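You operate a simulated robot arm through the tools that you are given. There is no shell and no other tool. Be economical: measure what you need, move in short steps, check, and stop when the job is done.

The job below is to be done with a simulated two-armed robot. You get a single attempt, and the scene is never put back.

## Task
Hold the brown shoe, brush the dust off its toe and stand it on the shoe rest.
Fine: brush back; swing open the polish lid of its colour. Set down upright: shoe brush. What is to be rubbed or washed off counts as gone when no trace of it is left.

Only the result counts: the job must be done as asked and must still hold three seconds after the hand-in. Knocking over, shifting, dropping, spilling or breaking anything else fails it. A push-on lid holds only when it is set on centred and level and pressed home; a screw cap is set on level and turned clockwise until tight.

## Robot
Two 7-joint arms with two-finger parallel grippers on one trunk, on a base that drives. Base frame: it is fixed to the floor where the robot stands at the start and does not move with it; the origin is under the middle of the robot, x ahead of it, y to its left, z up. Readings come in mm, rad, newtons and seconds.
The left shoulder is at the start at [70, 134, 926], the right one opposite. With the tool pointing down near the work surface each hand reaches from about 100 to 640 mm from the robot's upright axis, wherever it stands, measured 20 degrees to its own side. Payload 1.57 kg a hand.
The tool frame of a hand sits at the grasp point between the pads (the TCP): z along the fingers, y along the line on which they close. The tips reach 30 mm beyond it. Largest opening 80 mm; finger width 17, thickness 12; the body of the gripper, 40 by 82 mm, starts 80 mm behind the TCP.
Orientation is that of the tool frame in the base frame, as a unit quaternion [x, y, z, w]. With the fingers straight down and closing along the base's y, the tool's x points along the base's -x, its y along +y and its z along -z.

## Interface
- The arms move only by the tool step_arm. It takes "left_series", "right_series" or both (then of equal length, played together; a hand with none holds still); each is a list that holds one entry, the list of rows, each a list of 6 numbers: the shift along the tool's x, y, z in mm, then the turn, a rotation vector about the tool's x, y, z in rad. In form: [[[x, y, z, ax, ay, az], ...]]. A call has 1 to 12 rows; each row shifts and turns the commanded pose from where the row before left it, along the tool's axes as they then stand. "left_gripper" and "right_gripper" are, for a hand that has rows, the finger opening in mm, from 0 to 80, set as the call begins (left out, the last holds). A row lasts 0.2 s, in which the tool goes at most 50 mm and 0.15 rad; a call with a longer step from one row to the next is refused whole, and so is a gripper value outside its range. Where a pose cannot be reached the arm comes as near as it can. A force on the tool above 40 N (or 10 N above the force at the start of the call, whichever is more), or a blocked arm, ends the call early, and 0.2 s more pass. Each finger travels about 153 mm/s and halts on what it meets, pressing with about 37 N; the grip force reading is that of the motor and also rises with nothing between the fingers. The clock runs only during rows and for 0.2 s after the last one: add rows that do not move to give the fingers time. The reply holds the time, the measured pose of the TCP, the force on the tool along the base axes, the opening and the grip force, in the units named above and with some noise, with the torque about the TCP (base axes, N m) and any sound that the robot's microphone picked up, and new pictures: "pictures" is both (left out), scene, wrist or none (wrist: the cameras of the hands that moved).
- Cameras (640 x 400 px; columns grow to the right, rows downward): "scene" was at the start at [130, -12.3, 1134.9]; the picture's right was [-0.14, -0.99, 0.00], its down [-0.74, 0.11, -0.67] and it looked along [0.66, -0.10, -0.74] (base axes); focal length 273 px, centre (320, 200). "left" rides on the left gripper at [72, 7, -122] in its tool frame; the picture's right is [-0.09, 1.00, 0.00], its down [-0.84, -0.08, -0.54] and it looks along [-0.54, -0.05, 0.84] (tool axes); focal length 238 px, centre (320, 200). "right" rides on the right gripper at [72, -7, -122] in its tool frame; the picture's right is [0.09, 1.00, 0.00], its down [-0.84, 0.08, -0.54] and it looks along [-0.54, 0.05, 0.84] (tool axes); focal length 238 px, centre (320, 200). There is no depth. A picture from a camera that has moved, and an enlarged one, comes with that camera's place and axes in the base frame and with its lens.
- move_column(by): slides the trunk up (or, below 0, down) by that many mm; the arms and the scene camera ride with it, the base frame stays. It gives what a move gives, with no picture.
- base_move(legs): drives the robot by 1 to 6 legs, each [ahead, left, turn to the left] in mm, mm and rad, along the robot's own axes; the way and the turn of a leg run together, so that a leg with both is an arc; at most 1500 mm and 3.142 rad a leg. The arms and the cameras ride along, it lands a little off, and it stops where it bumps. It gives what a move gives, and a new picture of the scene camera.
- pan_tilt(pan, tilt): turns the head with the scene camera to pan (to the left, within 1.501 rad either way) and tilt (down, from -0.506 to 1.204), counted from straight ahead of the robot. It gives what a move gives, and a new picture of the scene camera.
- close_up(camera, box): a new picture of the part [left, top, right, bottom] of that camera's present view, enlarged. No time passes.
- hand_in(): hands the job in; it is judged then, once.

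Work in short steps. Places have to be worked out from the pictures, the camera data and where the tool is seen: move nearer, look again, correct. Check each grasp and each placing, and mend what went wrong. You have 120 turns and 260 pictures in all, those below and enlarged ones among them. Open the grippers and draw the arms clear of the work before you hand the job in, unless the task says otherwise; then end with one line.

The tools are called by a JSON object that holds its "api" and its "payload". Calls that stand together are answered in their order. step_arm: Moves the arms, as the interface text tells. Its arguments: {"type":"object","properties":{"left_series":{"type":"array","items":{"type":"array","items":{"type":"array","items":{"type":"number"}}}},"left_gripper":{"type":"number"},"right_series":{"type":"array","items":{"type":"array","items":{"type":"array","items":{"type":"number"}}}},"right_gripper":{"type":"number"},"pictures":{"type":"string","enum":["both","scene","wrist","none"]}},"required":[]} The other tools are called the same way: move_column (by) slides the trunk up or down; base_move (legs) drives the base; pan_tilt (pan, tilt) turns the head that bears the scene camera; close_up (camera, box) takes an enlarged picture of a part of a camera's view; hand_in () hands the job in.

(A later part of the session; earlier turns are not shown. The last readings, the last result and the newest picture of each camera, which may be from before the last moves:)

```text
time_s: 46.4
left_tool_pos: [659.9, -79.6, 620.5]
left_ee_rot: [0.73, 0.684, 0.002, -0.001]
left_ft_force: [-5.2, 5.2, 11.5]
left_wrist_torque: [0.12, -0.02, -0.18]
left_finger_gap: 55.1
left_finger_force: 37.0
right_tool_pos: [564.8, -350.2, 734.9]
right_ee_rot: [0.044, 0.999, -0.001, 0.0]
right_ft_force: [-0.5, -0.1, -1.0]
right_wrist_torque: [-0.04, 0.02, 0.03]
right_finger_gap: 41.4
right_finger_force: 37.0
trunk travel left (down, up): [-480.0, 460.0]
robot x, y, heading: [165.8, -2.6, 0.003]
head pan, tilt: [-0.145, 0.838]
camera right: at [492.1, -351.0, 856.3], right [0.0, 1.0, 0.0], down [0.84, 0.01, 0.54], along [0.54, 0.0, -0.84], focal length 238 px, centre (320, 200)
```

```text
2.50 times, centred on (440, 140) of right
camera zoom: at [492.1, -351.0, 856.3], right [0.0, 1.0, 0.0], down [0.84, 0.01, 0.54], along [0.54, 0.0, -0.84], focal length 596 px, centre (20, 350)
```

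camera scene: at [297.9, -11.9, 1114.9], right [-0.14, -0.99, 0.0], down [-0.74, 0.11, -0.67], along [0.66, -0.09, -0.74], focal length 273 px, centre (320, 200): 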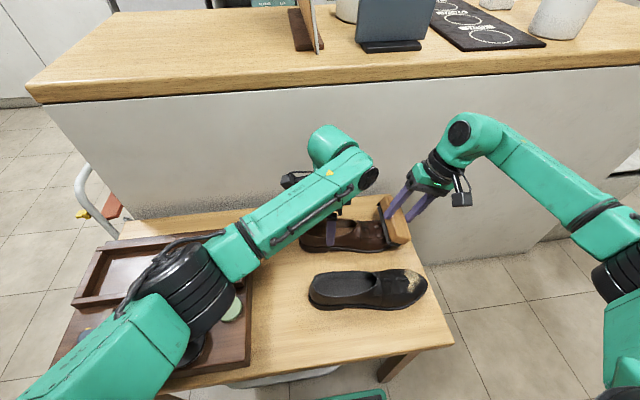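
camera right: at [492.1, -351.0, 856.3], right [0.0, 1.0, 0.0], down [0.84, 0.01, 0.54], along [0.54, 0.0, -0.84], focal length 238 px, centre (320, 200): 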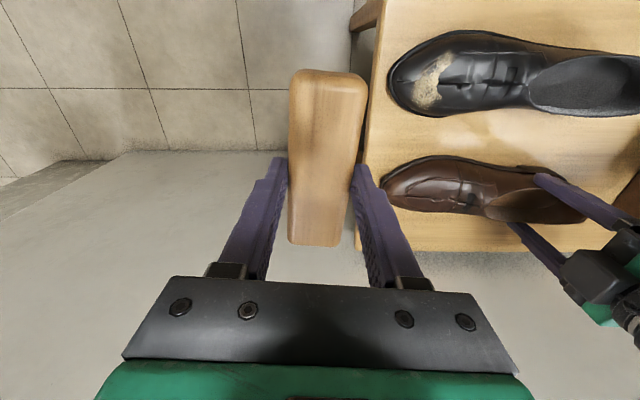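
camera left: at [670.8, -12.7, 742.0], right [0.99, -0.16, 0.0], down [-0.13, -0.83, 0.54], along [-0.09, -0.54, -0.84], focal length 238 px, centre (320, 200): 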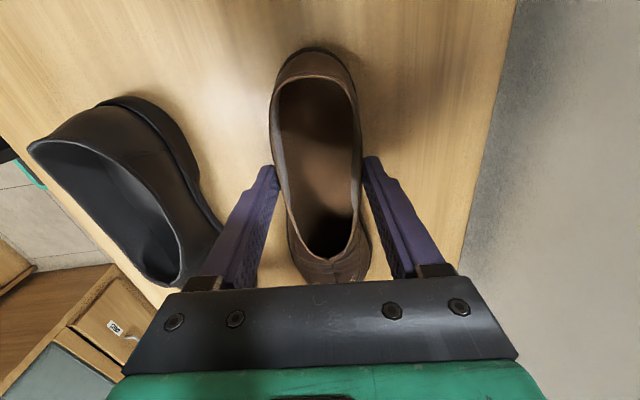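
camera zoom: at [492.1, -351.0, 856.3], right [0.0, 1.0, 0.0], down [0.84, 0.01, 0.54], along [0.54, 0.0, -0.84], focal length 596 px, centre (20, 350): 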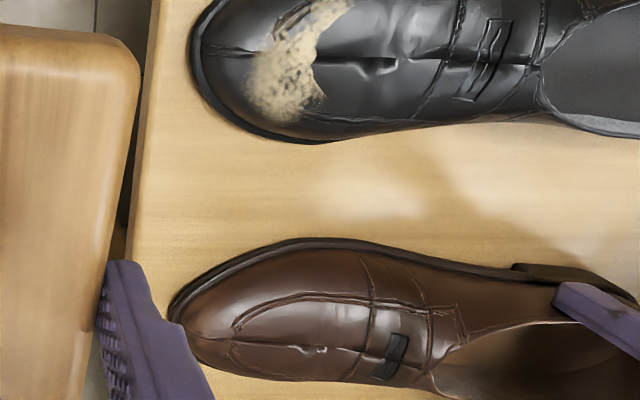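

Toe is clean everywhere. Now I lift the shoe slowly by 30 mm and check that it hangs level.

{"api": "step_arm", "payload": {"left_series": [[[0, 0, -5, 0, 0, 0], [0, 0, -5, 0, 0, 0], [0, 0, -10, 0, 0, 0], [0, 0, -10, 0, 0, 0], [0, 0, 0, 0, 0, 0]]], "pictures": "none"}}

{"api": "close_up", "payload": {"camera": "scene", "box": [280, 170, 440, 300]}}

```text
time_s: 47.6
left_tool_pos: [662.1, -80.4, 648.8]
left_ee_rot: [0.73, 0.684, 0.002, -0.003]
left_ft_force: [-0.2, -0.4, -2.8]
left_wrist_torque: [0.14, -0.01, -0.02]
left_finger_gap: 55.1
left_finger_force: 36.2
right_tool_pos: [566.1, -349.0, 733.1]
right_ee_rot: [0.044, 0.999, -0.001, -0.001]
right_ft_force: [0.1, 1.3, 0.1]
right_wrist_torque: [-0.03, 0.0, 0.02]
right_finger_gap: 41.3
right_finger_force: 36.6
trunk travel left (down, up): [-480.0, 460.0]
robot x, y, heading: [166.7, -1.0, 0.006]
head pan, tilt: [-0.145, 0.838]
```

```text
3.08 times, centred on (360, 235) of scene
camera zoom: at [298.6, -12.0, 1114.8], right [-0.14, -0.99, 0.0], down [-0.74, 0.11, -0.67], along [0.66, -0.09, -0.74], focal length 839 px, centre (197, 92)
```

zoom: 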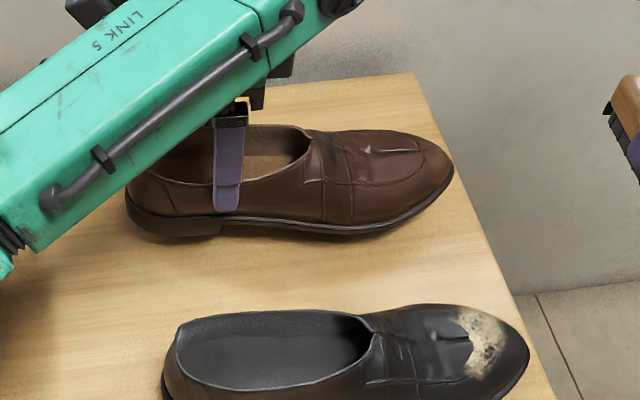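

Shoe is light (~0.3 kg) and level. I lift to z≈740, align it with the rest and carry it toward y≈+319, x≈614.

{"api": "step_arm", "payload": {"left_series": [[[0, 0, -45, 0, 0, 0], [0, 0, -45, 0, 0, -0.066], [40, -4.7, 0, 0, 0, 0], [40, -4.7, 0, 0, 0, 0], [40, -4.7, 0, 0, 0, 0], [40, -4.7, 0, 0, 0, 0], [40, -4.7, 0, 0, 0, 0], [40, -4.7, 0, 0, 0, 0], [40, -4.7, 0, 0, 0, 0], [40, -4.7, 0, 0, 0, 0], [40, -4.7, 0, 0, 0, 0], [40, -4.7, 0, 0, 0, 0]]]}}

```text
time_s: 50.2
left_tool_pos: [617.7, 316.9, 742.7]
left_ee_rot: [0.707, 0.707, 0.0, -0.002]
left_ft_force: [-0.3, -0.2, -2.6]
left_wrist_torque: [0.09, 0.0, -0.03]
left_finger_gap: 54.8
left_finger_force: 37.4
right_tool_pos: [566.3, -349.4, 734.1]
right_ee_rot: [0.044, 0.999, -0.002, -0.001]
right_ft_force: [0.8, 0.5, 0.0]
right_wrist_torque: [0.03, 0.01, 0.04]
right_finger_gap: 41.2
right_finger_force: 37.4
trunk travel left (down, up): [-480.0, 460.0]
robot x, y, heading: [170.0, 0.9, 0.005]
head pan, tilt: [-0.145, 0.838]
camera scene: at [298.2, -10.8, 1114.9], right [-0.14, -0.99, 0.0], down [-0.74, 0.1, -0.67], along [0.66, -0.1, -0.74], focal length 273 px, centre (320, 200)
camera left: at [622.1, 388.5, 864.8], right [1.0, -0.09, 0.0], down [-0.08, -0.84, 0.54], along [-0.05, -0.54, -0.84], focal length 238 px, centre (320, 200)
```

scene: 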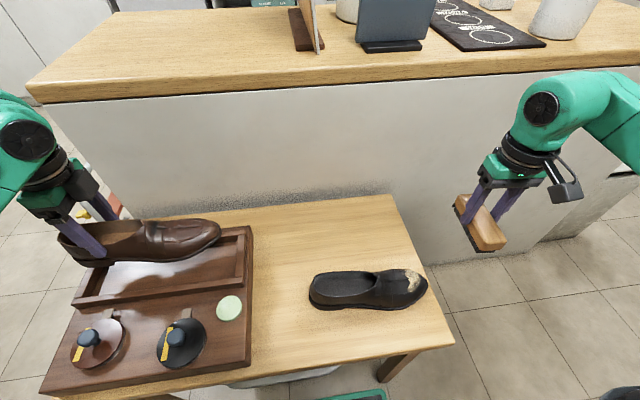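
left: 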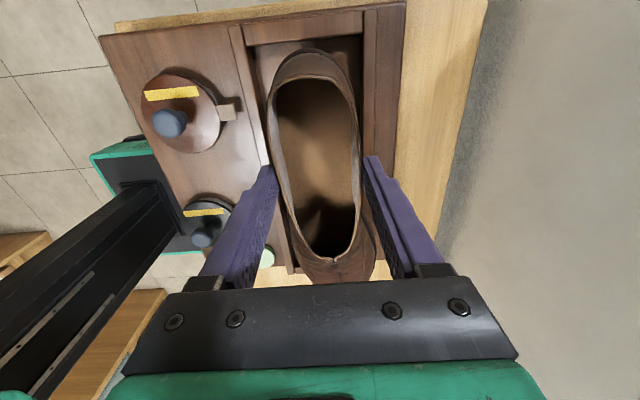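

Good views of the rest. I enlarge both to align precisely.

{"api": "close_up", "payload": {"camera": "left", "box": [200, 0, 440, 160]}}

{"api": "close_up", "payload": {"camera": "scene", "box": [30, 190, 260, 400]}}

{"api": "close_up", "payload": {"camera": "left", "box": [200, 150, 440, 290]}}

```text
2.50 times, centred on (320, 80) of left
camera zoom: at [622.1, 388.5, 864.8], right [1.0, -0.09, 0.0], down [-0.08, -0.84, 0.54], along [-0.05, -0.54, -0.84], focal length 596 px, centre (320, 500)
```

zoom: 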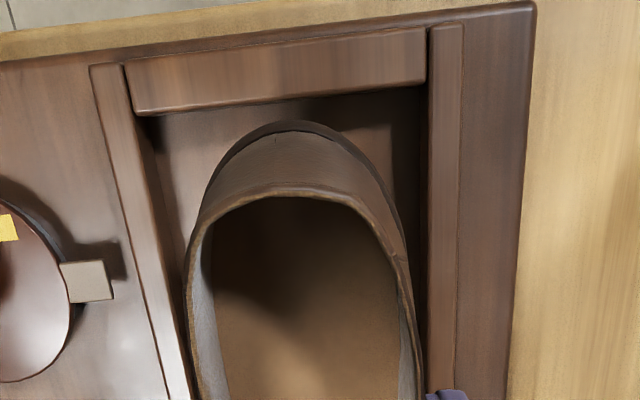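

```text
1.90 times, centred on (145, 295) of scene
camera zoom: at [298.2, -10.8, 1114.9], right [-0.14, -0.99, 0.0], down [-0.74, 0.1, -0.67], along [0.66, -0.1, -0.74], focal length 520 px, centre (653, 19)
```

zoom: 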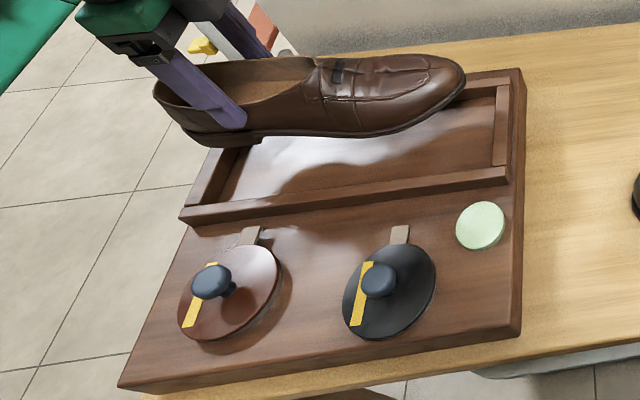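

```text
2.67 times, centred on (320, 220) of left
camera zoom: at [622.1, 388.5, 864.8], right [1.0, -0.09, 0.0], down [-0.08, -0.84, 0.54], along [-0.05, -0.54, -0.84], focal length 636 px, centre (320, 147)
```

zoom: 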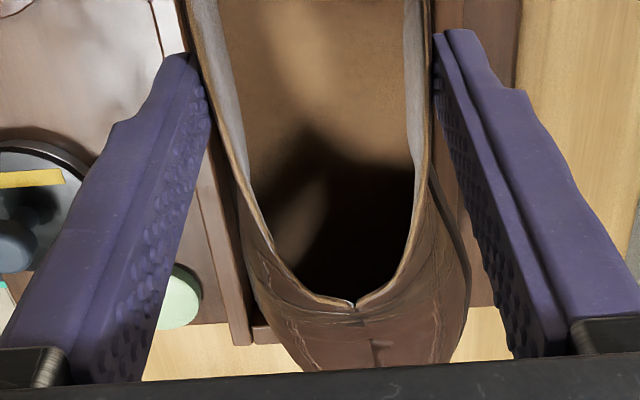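

Recess interior: x≈555–661, y≈115–394. Shoe needs −11 mm in x and −4 mm in y; I shift and lower to z≈672.

{"api": "step_arm", "payload": {"left_series": [[[-4, -11, 0, 0, 0, 0], [0, 0, 20, 0, 0, 0], [0, 0, 20, 0, 0, 0], [0, 0, 16, 0, 0, 0], [0, 0, 14, 0, 0, 0], [0, 0, 0, 0, 0, 0]]]}}

{"api": "close_up", "payload": {"camera": "scene", "box": [30, 190, 260, 400]}}

{"api": "close_up", "payload": {"camera": "left", "box": [200, 0, 440, 160]}}

```text
time_s: 51.6
left_tool_pos: [604.8, 316.8, 670.8]
left_ee_rot: [0.706, 0.708, 0.0, -0.002]
left_ft_force: [0.0, 0.0, -2.3]
left_wrist_torque: [0.12, 0.0, 0.02]
left_finger_gap: 54.5
left_finger_force: 37.2
right_tool_pos: [565.9, -350.6, 733.2]
right_ee_rot: [0.044, 0.999, -0.002, -0.002]
right_ft_force: [0.4, 0.8, -0.7]
right_wrist_torque: [-0.01, -0.02, 0.01]
right_finger_gap: 41.0
right_finger_force: 36.9
trunk travel left (down, up): [-480.0, 460.0]
robot x, y, heading: [173.3, 1.3, 0.006]
head pan, tilt: [-0.145, 0.838]
camera scene: at [298.4, -11.7, 1114.9], right [-0.14, -0.99, 0.0], down [-0.74, 0.11, -0.67], along [0.66, -0.09, -0.74], focal length 273 px, centre (320, 200)
camera left: at [610.2, 386.3, 793.4], right [1.0, -0.09, 0.0], down [-0.08, -0.84, 0.54], along [-0.05, -0.54, -0.84], focal length 238 px, centre (320, 200)
```

scene: 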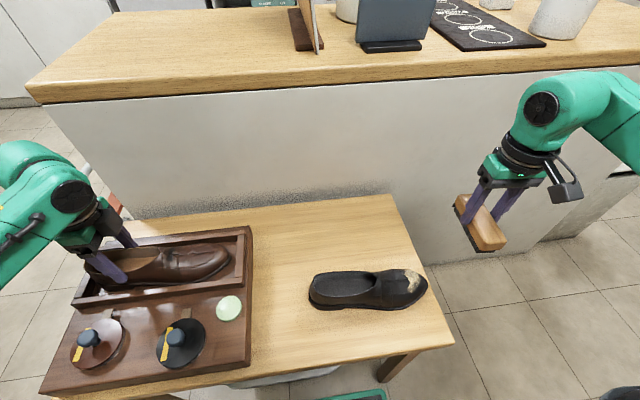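
left: 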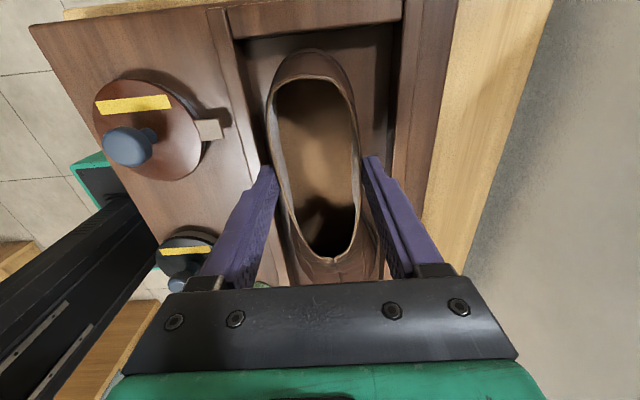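

```text
1.90 times, centred on (145, 295) of scene
camera zoom: at [298.4, -11.7, 1114.9], right [-0.14, -0.99, 0.0], down [-0.74, 0.11, -0.67], along [0.66, -0.09, -0.74], focal length 520 px, centre (653, 19)
```

zoom: 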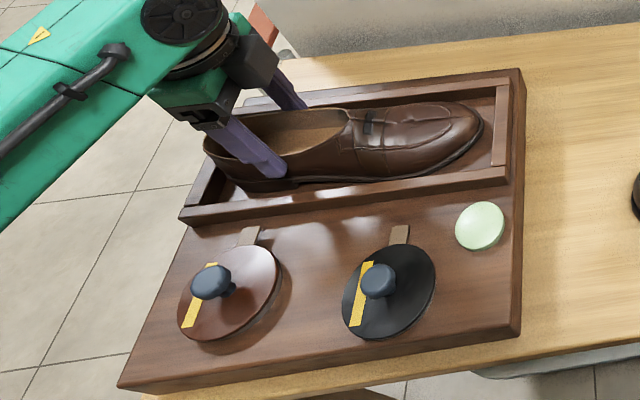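

```text
2.50 times, centred on (320, 80) of left
camera zoom: at [610.2, 386.3, 793.4], right [1.0, -0.09, 0.0], down [-0.08, -0.84, 0.54], along [-0.05, -0.54, -0.84], focal length 596 px, centre (320, 500)
```

zoom: 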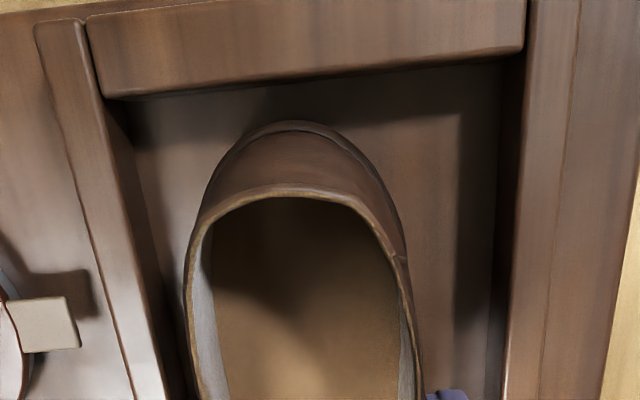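

Well aligned with margin all round. I lower in 4 mm rows until the sole meets the floor of the rest.

{"api": "step_arm", "payload": {"left_series": [[[0, 1, 4, 0, 0, 0], [0, 0, 4, 0, 0, 0], [0, 0, 4, 0, 0, 0], [0, 0, 4, 0, 0, 0], [0, 0, 0, 0, 0, 0]]], "pictures": "none"}}

```text
time_s: 52.4
left_tool_pos: [605.3, 315.5, 670.1]
left_ee_rot: [0.706, 0.708, 0.011, 0.003]
left_ft_force: [-10.7, -2.5, 22.1]
left_wrist_torque: [-0.33, 0.91, -0.45]
left_finger_gap: 54.9
left_finger_force: 37.3
right_tool_pos: [563.4, -350.7, 734.5]
right_ee_rot: [0.044, 0.999, 0.0, 0.001]
right_ft_force: [0.4, 0.0, -1.3]
right_wrist_torque: [-0.01, -0.03, -0.01]
right_finger_gap: 41.1
right_finger_force: 37.2
trunk travel left (down, up): [-480.0, 460.0]
robot x, y, heading: [171.5, 0.4, 0.003]
head pan, tilt: [-0.145, 0.838]
stopped in row 3 (left hand): the force on the tool passed its limit at 44 N (the readings are from after the stop); the commanded pose is now the measured one
```

Contact came already at z≈669. I look before pressing further: is it on the floor or on a rim?

{"api": "close_up", "payload": {"camera": "scene", "box": [60, 220, 260, 310]}}

{"api": "close_up", "payload": {"camera": "left", "box": [200, 0, 440, 160]}}

{"api": "close_up", "payload": {"camera": "left", "box": [200, 130, 440, 290]}}

```text
3.20 times, centred on (160, 265) of scene
camera zoom: at [293.6, -14.1, 1115.5], right [-0.14, -0.99, 0.0], down [-0.73, 0.11, -0.67], along [0.67, -0.09, -0.74], focal length 873 px, centre (832, -8)
```

zoom: 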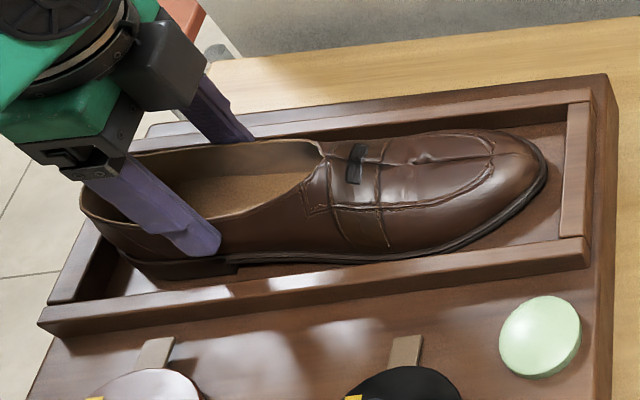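

```text
2.50 times, centred on (320, 80) of left
camera zoom: at [607.7, 385.8, 792.9], right [1.0, -0.09, 0.02], down [-0.09, -0.84, 0.53], along [-0.03, -0.53, -0.85], focal length 596 px, centre (320, 500)
```

zoom: 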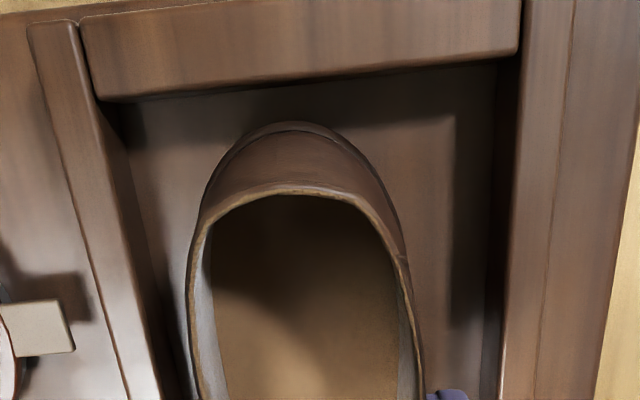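

```text
2.50 times, centred on (320, 210) of left
camera zoom: at [607.7, 385.8, 792.9], right [1.0, -0.09, 0.02], down [-0.09, -0.84, 0.53], along [-0.03, -0.53, -0.85], focal length 596 px, centre (320, 175)
```

zoom: 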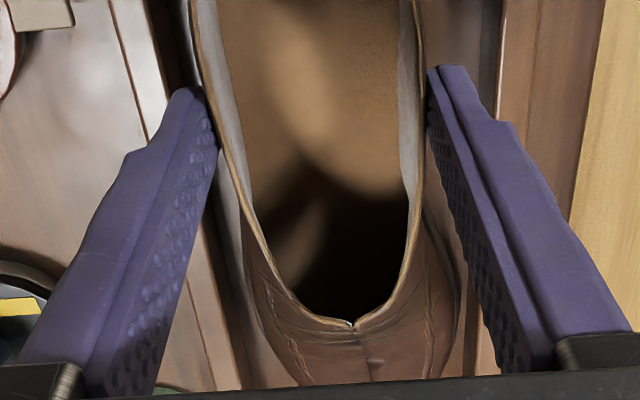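

The shoe sits inside the frame with contact under the heel: the floor of the rest is at ≈608 (deck level with button at 610), so it has landed. I ease the pressure by 1 mm and open the fingers.

{"api": "step_arm", "payload": {"left_series": [[[0, 0, -1, 0, 0, 0], [0, 0, 0, 0, 0, 0]]], "pictures": "none"}}

{"api": "step_arm", "payload": {"left_series": [[[0, 0, 0, 0, 0, 0], [0, 0, 0, 0, 0, 0], [0, 0, 0, 0, 0, 0]]], "left_gripper": 66, "pictures": "none"}}

{"api": "close_up", "payload": {"camera": "scene", "box": [60, 220, 260, 310]}}

```text
time_s: 53.0
left_tool_pos: [604.8, 315.3, 670.1]
left_ee_rot: [0.706, 0.709, 0.01, 0.002]
left_ft_force: [-10.5, -1.9, 20.3]
left_wrist_torque: [-0.12, 0.12, -0.45]
left_finger_gap: 55.2
left_finger_force: 36.9
right_tool_pos: [561.9, -351.6, 734.9]
right_ee_rot: [0.044, 0.999, 0.0, 0.001]
right_ft_force: [-0.9, 0.3, -0.6]
right_wrist_torque: [-0.03, -0.03, -0.01]
right_finger_gap: 41.1
right_finger_force: 36.4
trunk travel left (down, up): [-480.0, 460.0]
robot x, y, heading: [168.0, 2.8, -0.003]
head pan, tilt: [-0.145, 0.838]
```

```text
time_s: 53.8
left_tool_pos: [608.8, 316.3, 667.4]
left_ee_rot: [0.706, 0.708, 0.007, 0.001]
left_ft_force: [-0.1, 0.2, -0.6]
left_wrist_torque: [0.0, 0.0, 0.01]
left_finger_gap: 66.1
left_finger_force: 0.0
right_tool_pos: [565.9, -349.4, 733.2]
right_ee_rot: [0.043, 0.999, -0.001, -0.001]
right_ft_force: [-0.6, 0.6, -1.4]
right_wrist_torque: [-0.01, -0.02, 0.0]
right_finger_gap: 41.4
right_finger_force: 36.8
trunk travel left (down, up): [-480.0, 460.0]
robot x, y, heading: [166.0, -0.2, -0.001]
head pan, tilt: [-0.145, 0.838]
```

```text
3.20 times, centred on (160, 265) of scene
camera zoom: at [298.2, -11.7, 1114.9], right [-0.14, -0.99, 0.0], down [-0.74, 0.11, -0.67], along [0.66, -0.09, -0.74], focal length 873 px, centre (832, -8)
```

zoom: 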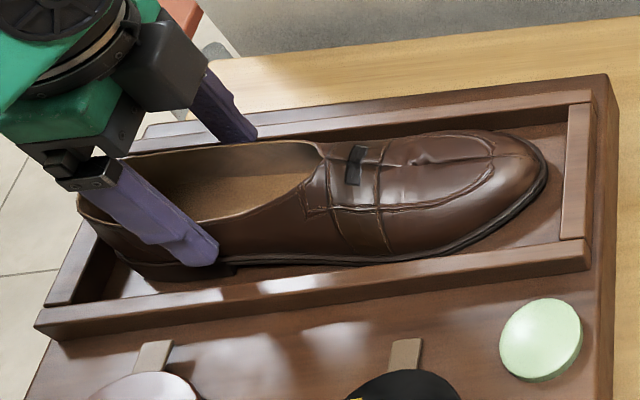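

The shoe stands by itself in the rest. I withdraw the left hand straight up.

{"api": "step_arm", "payload": {"left_series": [[[0, 0, -10, 0, 0, 0], [0, 0, -20, 0, 0, 0], [0, 0, -40, 0, 0, 0], [0, 0, -45, 0, 0, 0]]], "left_gripper": 72}}

{"api": "close_up", "payload": {"camera": "scene", "box": [60, 220, 260, 310]}}

{"api": "close_up", "payload": {"camera": "left", "box": [60, 0, 420, 290]}}

```text
time_s: 54.8
left_tool_pos: [603.0, 313.4, 783.3]
left_ee_rot: [0.706, 0.708, 0.007, 0.001]
left_ft_force: [0.1, -0.4, -0.2]
left_wrist_torque: [0.0, -0.01, 0.02]
left_finger_gap: 71.9
left_finger_force: 0.1
right_tool_pos: [565.5, -350.5, 732.9]
right_ee_rot: [0.043, 0.999, -0.001, -0.001]
right_ft_force: [-0.3, 0.0, -0.8]
right_wrist_torque: [-0.02, -0.04, -0.02]
right_finger_gap: 41.2
right_finger_force: 36.6
trunk travel left (down, up): [-480.0, 460.0]
robot x, y, heading: [168.2, 1.1, 0.003]
head pan, tilt: [-0.145, 0.838]
camera scene: at [297.4, -12.3, 1114.9], right [-0.14, -0.99, 0.0], down [-0.74, 0.11, -0.67], along [0.66, -0.09, -0.74], focal length 273 px, centre (320, 200)
camera left: at [607.3, 383.9, 905.8], right [1.0, -0.09, 0.01], down [-0.08, -0.84, 0.53], along [-0.04, -0.53, -0.85], focal length 238 px, centre (320, 200)
```

scene: 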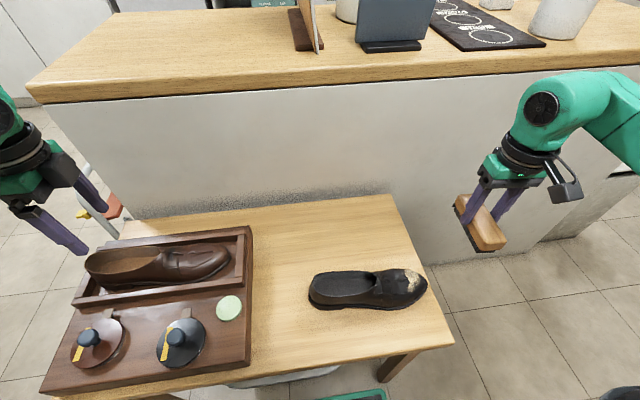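
left: 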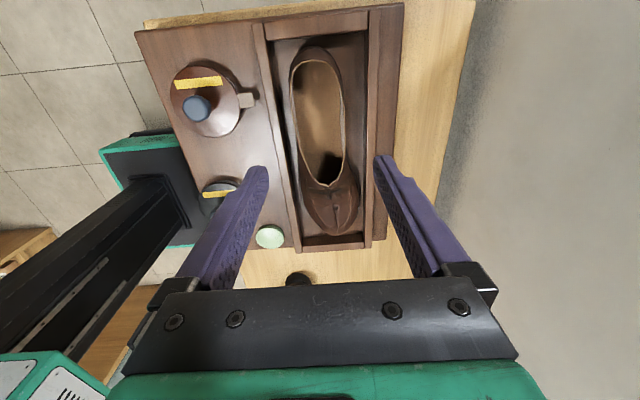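

```text
3.20 times, centred on (160, 265) of scene
camera zoom: at [297.4, -12.3, 1114.9], right [-0.14, -0.99, 0.0], down [-0.74, 0.11, -0.67], along [0.66, -0.09, -0.74], focal length 873 px, centre (832, -8)
```

zoom: 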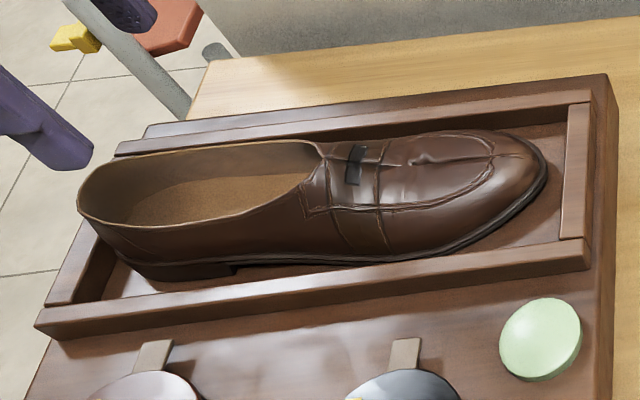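

```text
1.38 times, centred on (240, 145) of left
camera zoom: at [607.3, 383.9, 905.8], right [1.0, -0.09, 0.01], down [-0.08, -0.84, 0.53], along [-0.04, -0.53, -0.85], focal length 329 px, centre (430, 276)
```

zoom: 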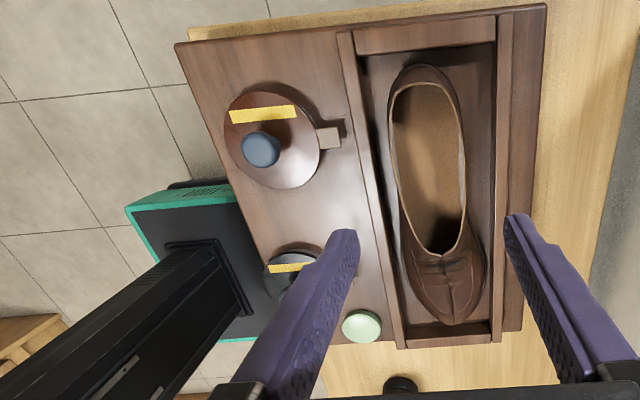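

Shoe rests well. Now I bring the brush back above its old place (TCP 476.4, 41.5).

{"api": "step_arm", "payload": {"right_series": [[[12.3, 38.3, -3, 0, 0, 0], [12.3, 38.3, -3, 0, 0, 0], [12.3, 38.3, 0, 0, 0, 0], [12.3, 38.3, 0, 0, 0, 0], [12.3, 38.3, 0, 0, 0, 0], [12.3, 38.3, 0, 0, 0, 0], [12.3, 38.3, 0, 0, 0, 0], [12.3, 38.3, 0, 0, 0, 0], [12.3, 38.3, 0, 0, 0, 0], [12.3, 38.3, 0, 0, 0, 0], [0, 0, 0, 0, 0, 0]]]}}

{"api": "close_up", "payload": {"camera": "right", "box": [200, 40, 440, 280]}}

```text
time_s: 57.2
left_tool_pos: [604.0, 312.6, 782.0]
left_ee_rot: [0.706, 0.709, 0.007, 0.0]
left_ft_force: [0.6, -0.1, -0.1]
left_wrist_torque: [-0.01, 0.0, -0.01]
left_finger_gap: 72.0
left_finger_force: 0.0
right_tool_pos: [477.5, 41.4, 738.8]
right_ee_rot: [0.045, 0.999, -0.001, -0.001]
right_ft_force: [0.0, 0.3, -0.5]
right_wrist_torque: [0.01, -0.01, -0.01]
right_finger_gap: 41.1
right_finger_force: 37.2
trunk travel left (down, up): [-480.0, 460.0]
robot x, y, heading: [166.5, 2.0, -0.001]
head pan, tilt: [-0.145, 0.838]
camera scene: at [298.2, -12.2, 1114.9], right [-0.14, -0.99, 0.0], down [-0.74, 0.11, -0.67], along [0.66, -0.09, -0.74], focal length 273 px, centre (320, 200)
camera right: at [405.0, 39.3, 861.1], right [0.0, 1.0, 0.0], down [0.84, 0.0, 0.54], along [0.54, 0.0, -0.84], focal length 238 px, centre (320, 200)
```

scene: 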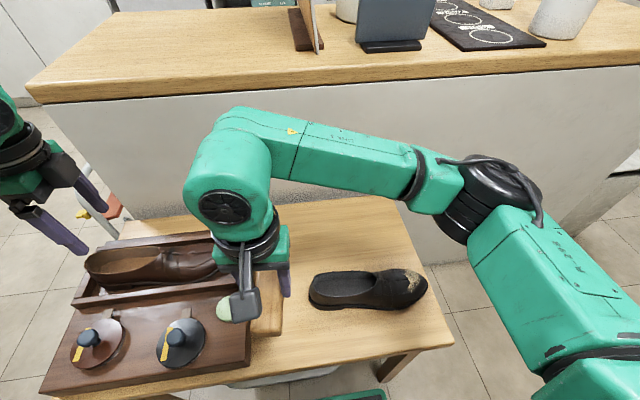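
right: 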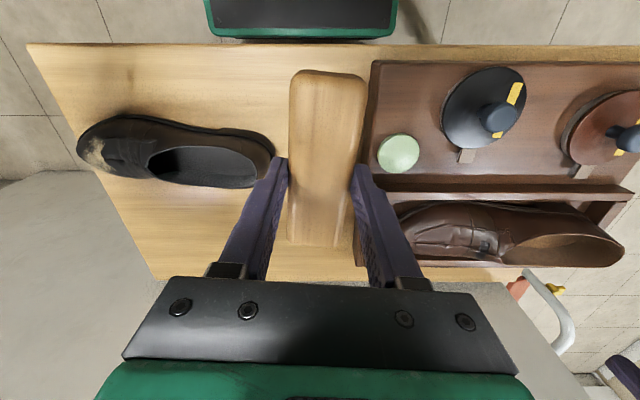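

```text
1.67 times, centred on (320, 160) of right
camera zoom: at [405.0, 39.3, 861.1], right [0.0, 1.0, 0.0], down [0.84, 0.0, 0.54], along [0.54, 0.0, -0.84], focal length 397 px, centre (320, 267)
```

zoom: 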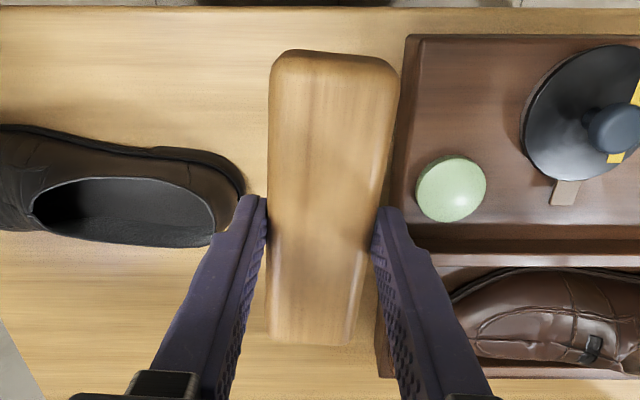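

Brush is as it was when lifted. I descend to just above the table, then in fine steps.

{"api": "step_arm", "payload": {"right_series": [[[0, 0, 30, 0, 0, -0.004], [0, 0, 30, 0, 0, 0], [0, 0, 30, 0, 0, 0], [0, 0, 20, 0, 0, 0], [0, 0, 6, 0, 0, 0], [0, 0, 3, 0, 0, 0], [0, 0, 0, 0, 0, 0]]], "pictures": "wrist"}}

{"api": "close_up", "payload": {"camera": "scene", "box": [200, 250, 340, 370]}}

```text
time_s: 58.8
left_tool_pos: [603.8, 313.4, 782.6]
left_ee_rot: [0.705, 0.709, 0.007, 0.002]
left_ft_force: [0.4, 0.8, 1.0]
left_wrist_torque: [0.02, -0.04, 0.01]
left_finger_gap: 72.0
left_finger_force: 0.0
right_tool_pos: [476.9, 42.0, 617.7]
right_ee_rot: [0.042, 0.999, -0.002, -0.001]
right_ft_force: [-0.2, 0.6, -0.3]
right_wrist_torque: [0.02, -0.02, 0.06]
right_finger_gap: 40.8
right_finger_force: 36.9
trunk travel left (down, up): [-480.0, 460.0]
robot x, y, heading: [168.8, 0.6, 0.001]
head pan, tilt: [-0.145, 0.838]
camera right: at [404.9, 40.3, 740.1], right [-0.01, 1.0, 0.0], down [0.84, 0.01, 0.54], along [0.54, 0.0, -0.84], focal length 238 px, centre (320, 200)
```

right: 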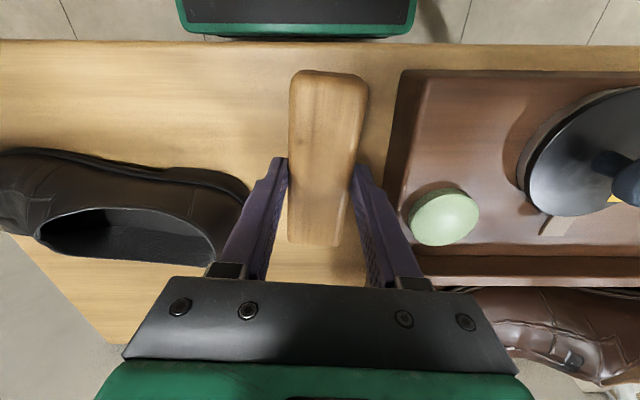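

```text
3.33 times, centred on (270, 310) of scene
camera zoom: at [298.1, -11.5, 1114.9], right [-0.14, -0.99, 0.0], down [-0.74, 0.1, -0.67], along [0.66, -0.09, -0.74], focal length 909 px, centre (487, -167)
```

zoom: 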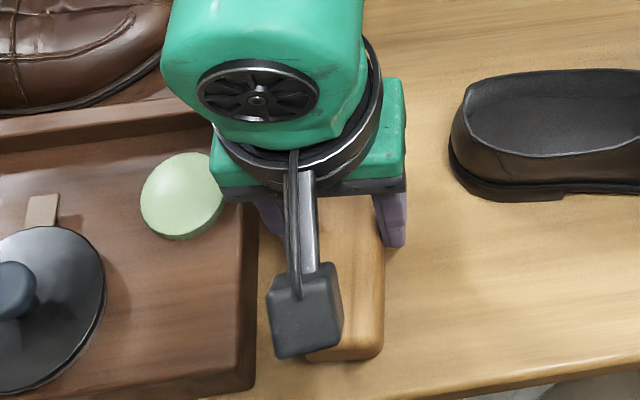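

No touch at 617.7; I lower in 1.5 mm steps to contact.

{"api": "step_arm", "payload": {"right_series": [[[0, 0, 2, 0, 0, 0], [0, 0, 1.5, 0, 0, 0], [0, 0, 1, 0, 0, 0], [0, 0, 0, 0, 0, 0]]], "pictures": "none"}}

```text
time_s: 59.8
left_tool_pos: [605.0, 313.9, 782.8]
left_ee_rot: [0.705, 0.709, 0.006, 0.001]
left_ft_force: [0.1, -0.1, 0.0]
left_wrist_torque: [0.01, 0.04, -0.01]
left_finger_gap: 71.6
left_finger_force: 0.1
right_tool_pos: [476.7, 41.5, 614.4]
right_ee_rot: [0.042, 0.999, -0.001, -0.001]
right_ft_force: [-0.9, -0.4, -1.4]
right_wrist_torque: [0.02, 0.03, 0.02]
right_finger_gap: 41.2
right_finger_force: 37.2
trunk travel left (down, up): [-480.0, 460.0]
robot x, y, heading: [166.5, 1.4, 0.003]
head pan, tilt: [-0.145, 0.838]
```

{"api": "step_arm", "payload": {"right_series": [[[0, 0, 1.5, 0, 0, 0], [0, 0, 1.5, 0, 0, 0], [0, 0, 0, 0, 0, 0]]], "pictures": "none"}}

```text
time_s: 60.6
left_tool_pos: [604.2, 313.6, 782.9]
left_ee_rot: [0.705, 0.709, 0.007, 0.002]
left_ft_force: [0.4, -0.4, -0.6]
left_wrist_torque: [0.02, 0.0, 0.03]
left_finger_gap: 71.8
left_finger_force: 0.1
right_tool_pos: [476.7, 41.8, 611.4]
right_ee_rot: [0.042, 0.999, -0.001, -0.001]
right_ft_force: [0.7, -0.8, -1.2]
right_wrist_torque: [0.0, 0.02, 0.01]
right_finger_gap: 41.3
right_finger_force: 36.9
trunk travel left (down, up): [-480.0, 460.0]
robot x, y, heading: [166.5, 3.4, 0.002]
head pan, tilt: [-0.145, 0.838]
```

Still free (the brush slid up a little in the grip while scrubbing). A few more small steps.

{"api": "step_arm", "payload": {"right_series": [[[0, 0, 1.5, 0, 0, 0], [0, 0, 1.5, 0, 0, 0], [0, 0, 0, 0, 0, 0]]], "pictures": "none"}}

```text
time_s: 61.4
left_tool_pos: [605.4, 315.4, 782.0]
left_ee_rot: [0.706, 0.708, 0.007, 0.002]
left_ft_force: [0.5, 0.4, -0.2]
left_wrist_torque: [0.01, 0.0, 0.0]
left_finger_gap: 71.8
left_finger_force: 0.0
right_tool_pos: [476.8, 41.3, 608.7]
right_ee_rot: [0.042, 0.999, -0.002, 0.0]
right_ft_force: [-0.3, -0.7, -0.7]
right_wrist_torque: [-0.01, 0.01, 0.0]
right_finger_gap: 41.0
right_finger_force: 36.8
trunk travel left (down, up): [-480.0, 460.0]
robot x, y, heading: [166.2, 1.0, 0.01]
head pan, tilt: [-0.145, 0.838]
```

{"api": "step_arm", "payload": {"right_series": [[[0, 0, 1.5, 0, 0, 0], [0, 0, 1.5, 0, 0, 0], [0, 0, 0, 0, 0, 0]]], "pictures": "wrist"}}

{"api": "close_up", "payload": {"camera": "scene", "box": [240, 290, 320, 370]}}

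```text
time_s: 62.2
left_tool_pos: [604.3, 314.0, 782.8]
left_ee_rot: [0.706, 0.709, 0.007, 0.002]
left_ft_force: [-0.4, 0.4, -0.3]
left_wrist_torque: [0.05, 0.0, -0.01]
left_finger_gap: 71.8
left_finger_force: 0.1
right_tool_pos: [476.5, 41.8, 606.3]
right_ee_rot: [0.041, 0.999, -0.002, -0.001]
right_ft_force: [0.2, 0.0, -1.4]
right_wrist_torque: [-0.05, -0.02, 0.0]
right_finger_gap: 40.9
right_finger_force: 36.7
trunk travel left (down, up): [-480.0, 460.0]
robot x, y, heading: [168.3, 1.7, 0.005]
head pan, tilt: [-0.145, 0.838]
camera right: at [404.6, 40.8, 728.0], right [-0.01, 1.0, 0.0], down [0.84, 0.01, 0.54], along [0.54, 0.0, -0.84], focal length 238 px, centre (320, 200)
```

right: 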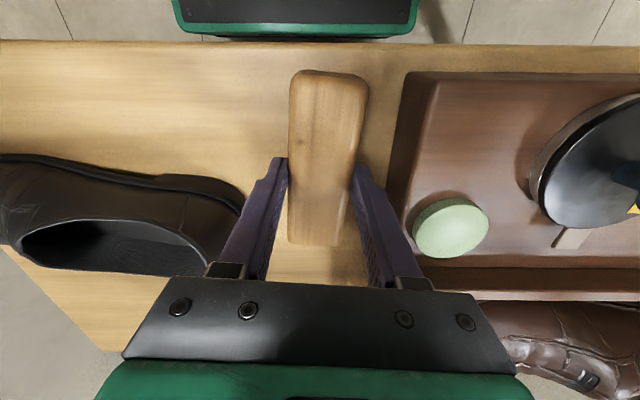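

```text
5.00 times, centred on (280, 330) of scene
camera zoom: at [298.1, -11.5, 1114.9], right [-0.14, -0.99, 0.0], down [-0.74, 0.1, -0.67], along [0.66, -0.09, -0.74], focal length 1364 px, centre (520, -450)
```

zoom: 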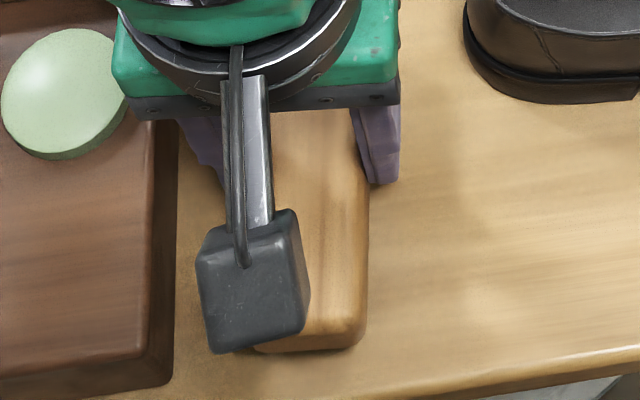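

Near to the table now; continue in small rows with guard.

{"api": "step_arm", "payload": {"right_series": [[[0, 0, 1.5, 0, 0, 0], [0, 0, 1.5, 0, 0, 0], [0, 0, 1, 0, 0, 0], [0, 0, 0, 0, 0, 0]]], "pictures": "none"}}

```text
time_s: 63.2
left_tool_pos: [603.0, 313.1, 783.3]
left_ee_rot: [0.705, 0.709, 0.008, 0.002]
left_ft_force: [-0.5, -0.1, -0.7]
left_wrist_torque: [0.02, 0.03, -0.01]
left_finger_gap: 72.0
left_finger_force: 0.1
right_tool_pos: [475.4, 43.1, 603.2]
right_ee_rot: [0.043, 0.999, 0.0, 0.001]
right_ft_force: [-1.2, -0.1, 18.3]
right_wrist_torque: [-0.05, -1.0, 0.0]
right_finger_gap: 41.0
right_finger_force: 36.9
trunk travel left (down, up): [-480.0, 460.0]
robot x, y, heading: [163.8, -0.8, 0.002]
head pan, tilt: [-0.145, 0.838]
```

Contact is at the far end of the brush (torque −1): it is pitched a little, far end low. I ease off 1.5 mm, turn the hand −0.06 rad about y and touch again.

{"api": "step_arm", "payload": {"right_series": [[[0, 0, -2, 0, 0, 0], [0, 0, 0, 0, -0.03, 0], [0, 0, 0, 0, -0.03, 0], [0, 0, 1.5, 0, 0, 0], [0, 0, 0, 0, 0, 0]]], "pictures": "none"}}

```text
time_s: 64.4
left_tool_pos: [604.1, 312.8, 784.2]
left_ee_rot: [0.705, 0.709, 0.008, 0.003]
left_ft_force: [0.5, 0.5, -0.5]
left_wrist_torque: [0.0, -0.03, 0.0]
left_finger_gap: 72.1
left_finger_force: 0.0
right_tool_pos: [475.1, 42.9, 602.6]
right_ee_rot: [0.041, 0.999, -0.002, 0.029]
right_ft_force: [-6.7, -0.6, 13.0]
right_wrist_torque: [0.06, 1.15, 0.08]
right_finger_gap: 41.3
right_finger_force: 36.9
trunk travel left (down, up): [-480.0, 460.0]
robot x, y, heading: [167.1, 1.7, 0.001]
head pan, tilt: [-0.145, 0.838]
```

Now the near end touches (torque +1.15): overshoot. Half back.

{"api": "step_arm", "payload": {"right_series": [[[0, 0, -1, 0, 0, 0], [0, 0, 0, 0, 0.028, 0], [0, 0, 0, 0, 0, 0]]], "pictures": "none"}}

{"api": "step_arm", "payload": {"right_series": [[[0, 0, 1, 0, 0, 0], [0, 0, 0, 0, 0, 0]]], "pictures": "none"}}

```text
time_s: 65.2
left_tool_pos: [604.6, 313.4, 782.3]
left_ee_rot: [0.705, 0.71, 0.006, 0.002]
left_ft_force: [1.0, 0.4, 0.2]
left_wrist_torque: [-0.02, 0.01, 0.0]
left_finger_gap: 72.1
left_finger_force: 0.1
right_tool_pos: [476.3, 42.9, 603.4]
right_ee_rot: [0.041, 0.999, -0.001, 0.015]
right_ft_force: [0.2, 0.2, -0.8]
right_wrist_torque: [-0.01, 0.03, 0.02]
right_finger_gap: 41.0
right_finger_force: 37.6
trunk travel left (down, up): [-480.0, 460.0]
robot x, y, heading: [167.2, -0.1, 0.0]
head pan, tilt: [-0.145, 0.838]
```

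```text
time_s: 65.8
left_tool_pos: [603.9, 314.1, 782.3]
left_ee_rot: [0.706, 0.708, 0.007, 0.002]
left_ft_force: [-0.7, 0.1, 0.2]
left_wrist_torque: [-0.02, 0.0, 0.03]
left_finger_gap: 71.8
left_finger_force: 0.0
right_tool_pos: [475.6, 42.4, 602.8]
right_ee_rot: [0.042, 0.999, -0.003, 0.016]
right_ft_force: [-0.2, -1.3, 2.0]
right_wrist_torque: [-0.01, -0.15, -0.06]
right_finger_gap: 41.2
right_finger_force: 36.9
trunk travel left (down, up): [-480.0, 460.0]
robot x, y, heading: [167.0, -3.4, 0.001]
head pan, tilt: [-0.145, 0.838]
```

Nearly flat and barely touching. I release to 54 mm and rise.

{"api": "step_arm", "payload": {"right_series": [[[0, 0, 0, 0, 0, 0], [0, 0, 0, 0, 0, 0], [0, 0, -10, 0, 0, 0], [0, 0, -30, 0, 0, 0], [0, 0, -45, 0, 0, 0], [0, 0, -45, 0, 0, 0]]], "right_gripper": 54, "pictures": "wrist"}}

{"api": "close_up", "payload": {"camera": "scene", "box": [220, 270, 320, 370]}}

```text
time_s: 67.2
left_tool_pos: [603.5, 314.5, 782.9]
left_ee_rot: [0.705, 0.709, 0.006, 0.002]
left_ft_force: [0.3, -0.7, -0.1]
left_wrist_torque: [-0.03, -0.03, 0.02]
left_finger_gap: 71.8
left_finger_force: 0.0
right_tool_pos: [470.3, 42.7, 730.9]
right_ee_rot: [0.042, 0.999, -0.003, 0.015]
right_ft_force: [-0.1, 0.1, -0.1]
right_wrist_torque: [-0.01, -0.02, 0.01]
right_finger_gap: 53.8
right_finger_force: 0.0
trunk travel left (down, up): [-480.0, 460.0]
robot x, y, heading: [168.5, 1.4, 0.004]
head pan, tilt: [-0.145, 0.838]
camera right: at [395.1, 41.7, 850.0], right [-0.01, 1.0, -0.01], down [0.82, 0.01, 0.57], along [0.57, 0.0, -0.82], focal length 238 px, centre (320, 200)
```

right: 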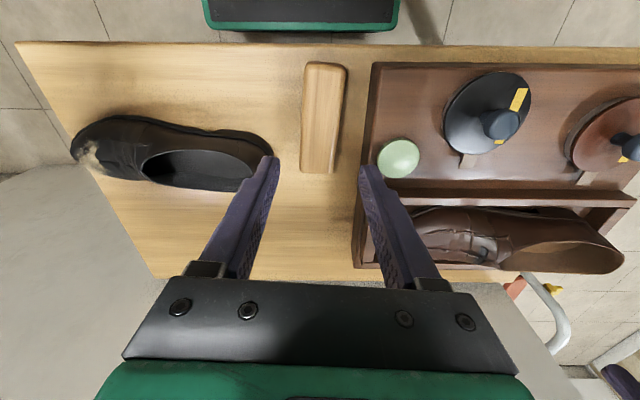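

```text
4.00 times, centred on (270, 320) of scene
camera zoom: at [297.7, -11.3, 1114.9], right [-0.14, -0.99, 0.0], down [-0.74, 0.1, -0.67], along [0.66, -0.09, -0.74], focal length 1091 px, centre (520, -280)
```

zoom: 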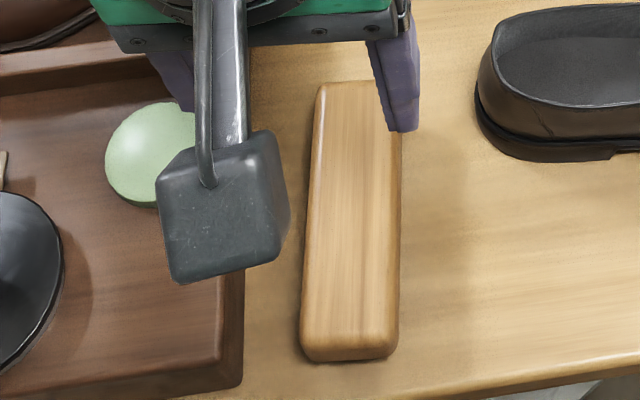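

Brush stands upright back at its place (within ~2 mm). Now the right hand withdraws to the right while the left hand turns back to close along y for the brown tin's knob (≈(478, 343, 642), hinge ≈ x 524).

{"api": "step_arm", "payload": {"right_series": [[[0, -25, 0, 0, 0, 0], [0, -25, 0, 0, 0, 0], [0, -25, 0, 0, 0, 0], [0, -25, 0, 0, 0, 0], [0, -25, 0, 0, 0, 0], [0, -25, 0, 0, 0, 0], [0, -25, 0, 0, 0, 0], [0, -25, 0, 0, 0, 0], [0, -25, 0, 0, 0, 0], [0, -25, 0, 0, 0, 0], [0, -25, 0, 0, 0, 0]]], "left_series": [[[0, 0, 0, 0, 0, -0.143], [0, 0, 0, 0, 0, -0.143], [0, 0, 0, 0, 0, -0.143], [0, 0, 0, 0, 0, -0.143], [0, 0, 0, 0, 0, -0.143], [0, 0, 0, 0, 0, -0.143], [0, 0, 0, 0, 0, -0.143], [0, 0, 0, 0, 0, -0.143], [0, 0, 0, 0, 0, -0.143], [0, 0, 0, 0, 0, -0.143], [0, 0, 0, 0, 0, -0.141]]], "left_gripper": 60, "pictures": "none"}}

{"api": "step_arm", "payload": {"left_series": [[[40, 10, 0, 0, 0, 0], [40, 10, 0, 0, 0, 0], [43, 9, 10, 0, 0, 0], [0, 0, 0, 0, 0, 0]]]}}

```text
time_s: 69.6
left_tool_pos: [605.0, 315.8, 782.4]
left_ee_rot: [-0.005, 1.0, 0.003, 0.008]
left_ft_force: [0.3, -1.3, 0.5]
left_wrist_torque: [-0.02, 0.0, -0.01]
left_finger_gap: 60.2
left_finger_force: 0.0
right_tool_pos: [451.2, -233.5, 731.6]
right_ee_rot: [0.041, 0.999, -0.003, 0.016]
right_ft_force: [0.3, -0.1, -0.4]
right_wrist_torque: [-0.02, -0.01, -0.01]
right_finger_gap: 54.0
right_finger_force: 0.0
trunk travel left (down, up): [-480.0, 460.0]
robot x, y, heading: [166.8, -1.0, -0.002]
head pan, tilt: [-0.145, 0.838]
```

```text
time_s: 70.6
left_tool_pos: [480.6, 345.2, 769.1]
left_ee_rot: [-0.001, 1.0, 0.003, 0.006]
left_ft_force: [-0.2, 0.0, -0.2]
left_wrist_torque: [0.02, -0.01, 0.0]
left_finger_gap: 60.1
left_finger_force: 0.1
right_tool_pos: [451.7, -233.5, 732.3]
right_ee_rot: [0.042, 0.999, -0.003, 0.015]
right_ft_force: [0.6, 0.2, -0.5]
right_wrist_torque: [0.03, 0.0, -0.03]
right_finger_gap: 54.3
right_finger_force: 0.0
trunk travel left (down, up): [-480.0, 460.0]
robot x, y, heading: [165.7, 0.1, 0.002]
head pan, tilt: [-0.145, 0.838]
camera scene: at [299.0, -11.2, 1114.8], right [-0.14, -0.99, 0.0], down [-0.74, 0.1, -0.67], along [0.66, -0.09, -0.74], focal length 273 px, centre (320, 200)
camera left: at [405.8, 349.3, 890.0], right [0.09, 1.0, 0.01], down [0.83, -0.08, 0.55], along [0.55, -0.04, -0.83], focal length 238 px, centre (320, 200)
```

scene: 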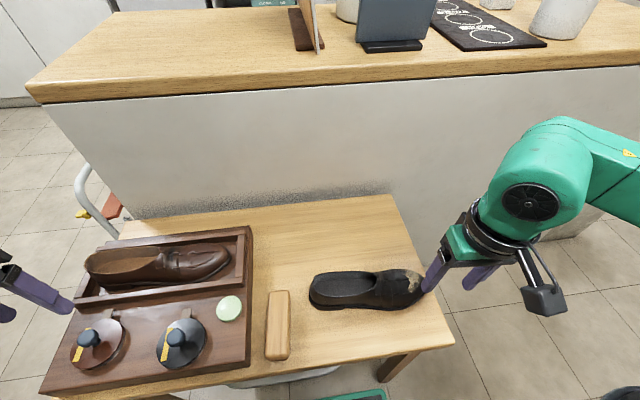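
left: 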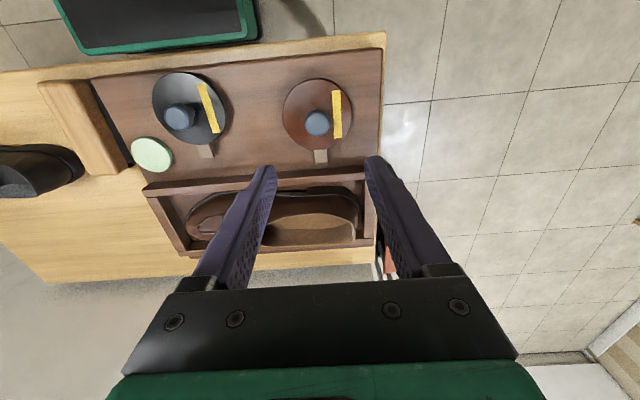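

I enlarge the brown tin view for knob and hinge detail.

{"api": "close_up", "payload": {"camera": "left", "box": [250, 60, 390, 190]}}

{"api": "close_up", "payload": {"camera": "scene", "box": [60, 300, 160, 380]}}

```text
3.08 times, centred on (320, 125) of left
camera zoom: at [405.8, 349.3, 890.0], right [0.09, 1.0, 0.01], down [0.83, -0.08, 0.55], along [0.55, -0.04, -0.83], focal length 733 px, centre (320, 431)
```

zoom: 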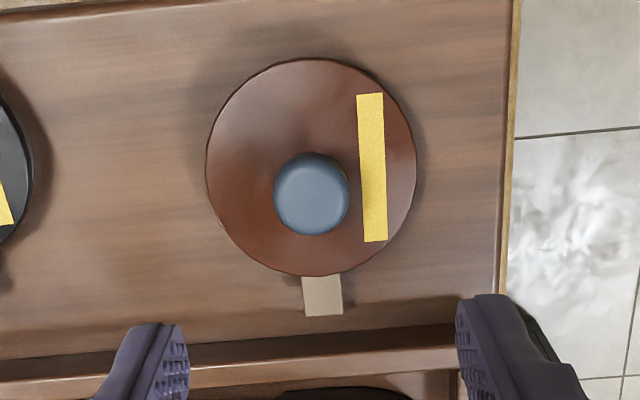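

```text
5.00 times, centred on (110, 340) of scene
camera zoom: at [299.0, -11.2, 1114.8], right [-0.14, -0.99, 0.0], down [-0.74, 0.1, -0.67], along [0.66, -0.09, -0.74], focal length 1364 px, centre (1370, -500)
```

zoom: 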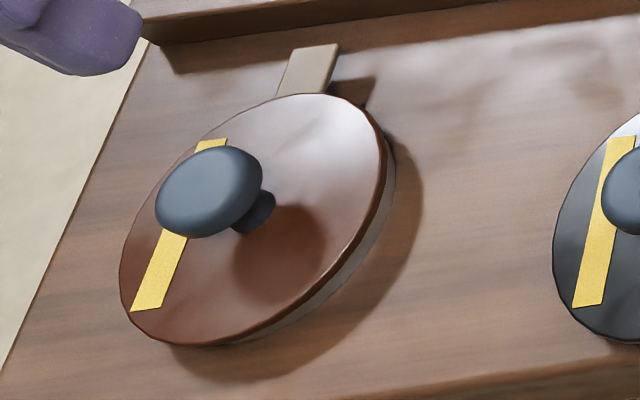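

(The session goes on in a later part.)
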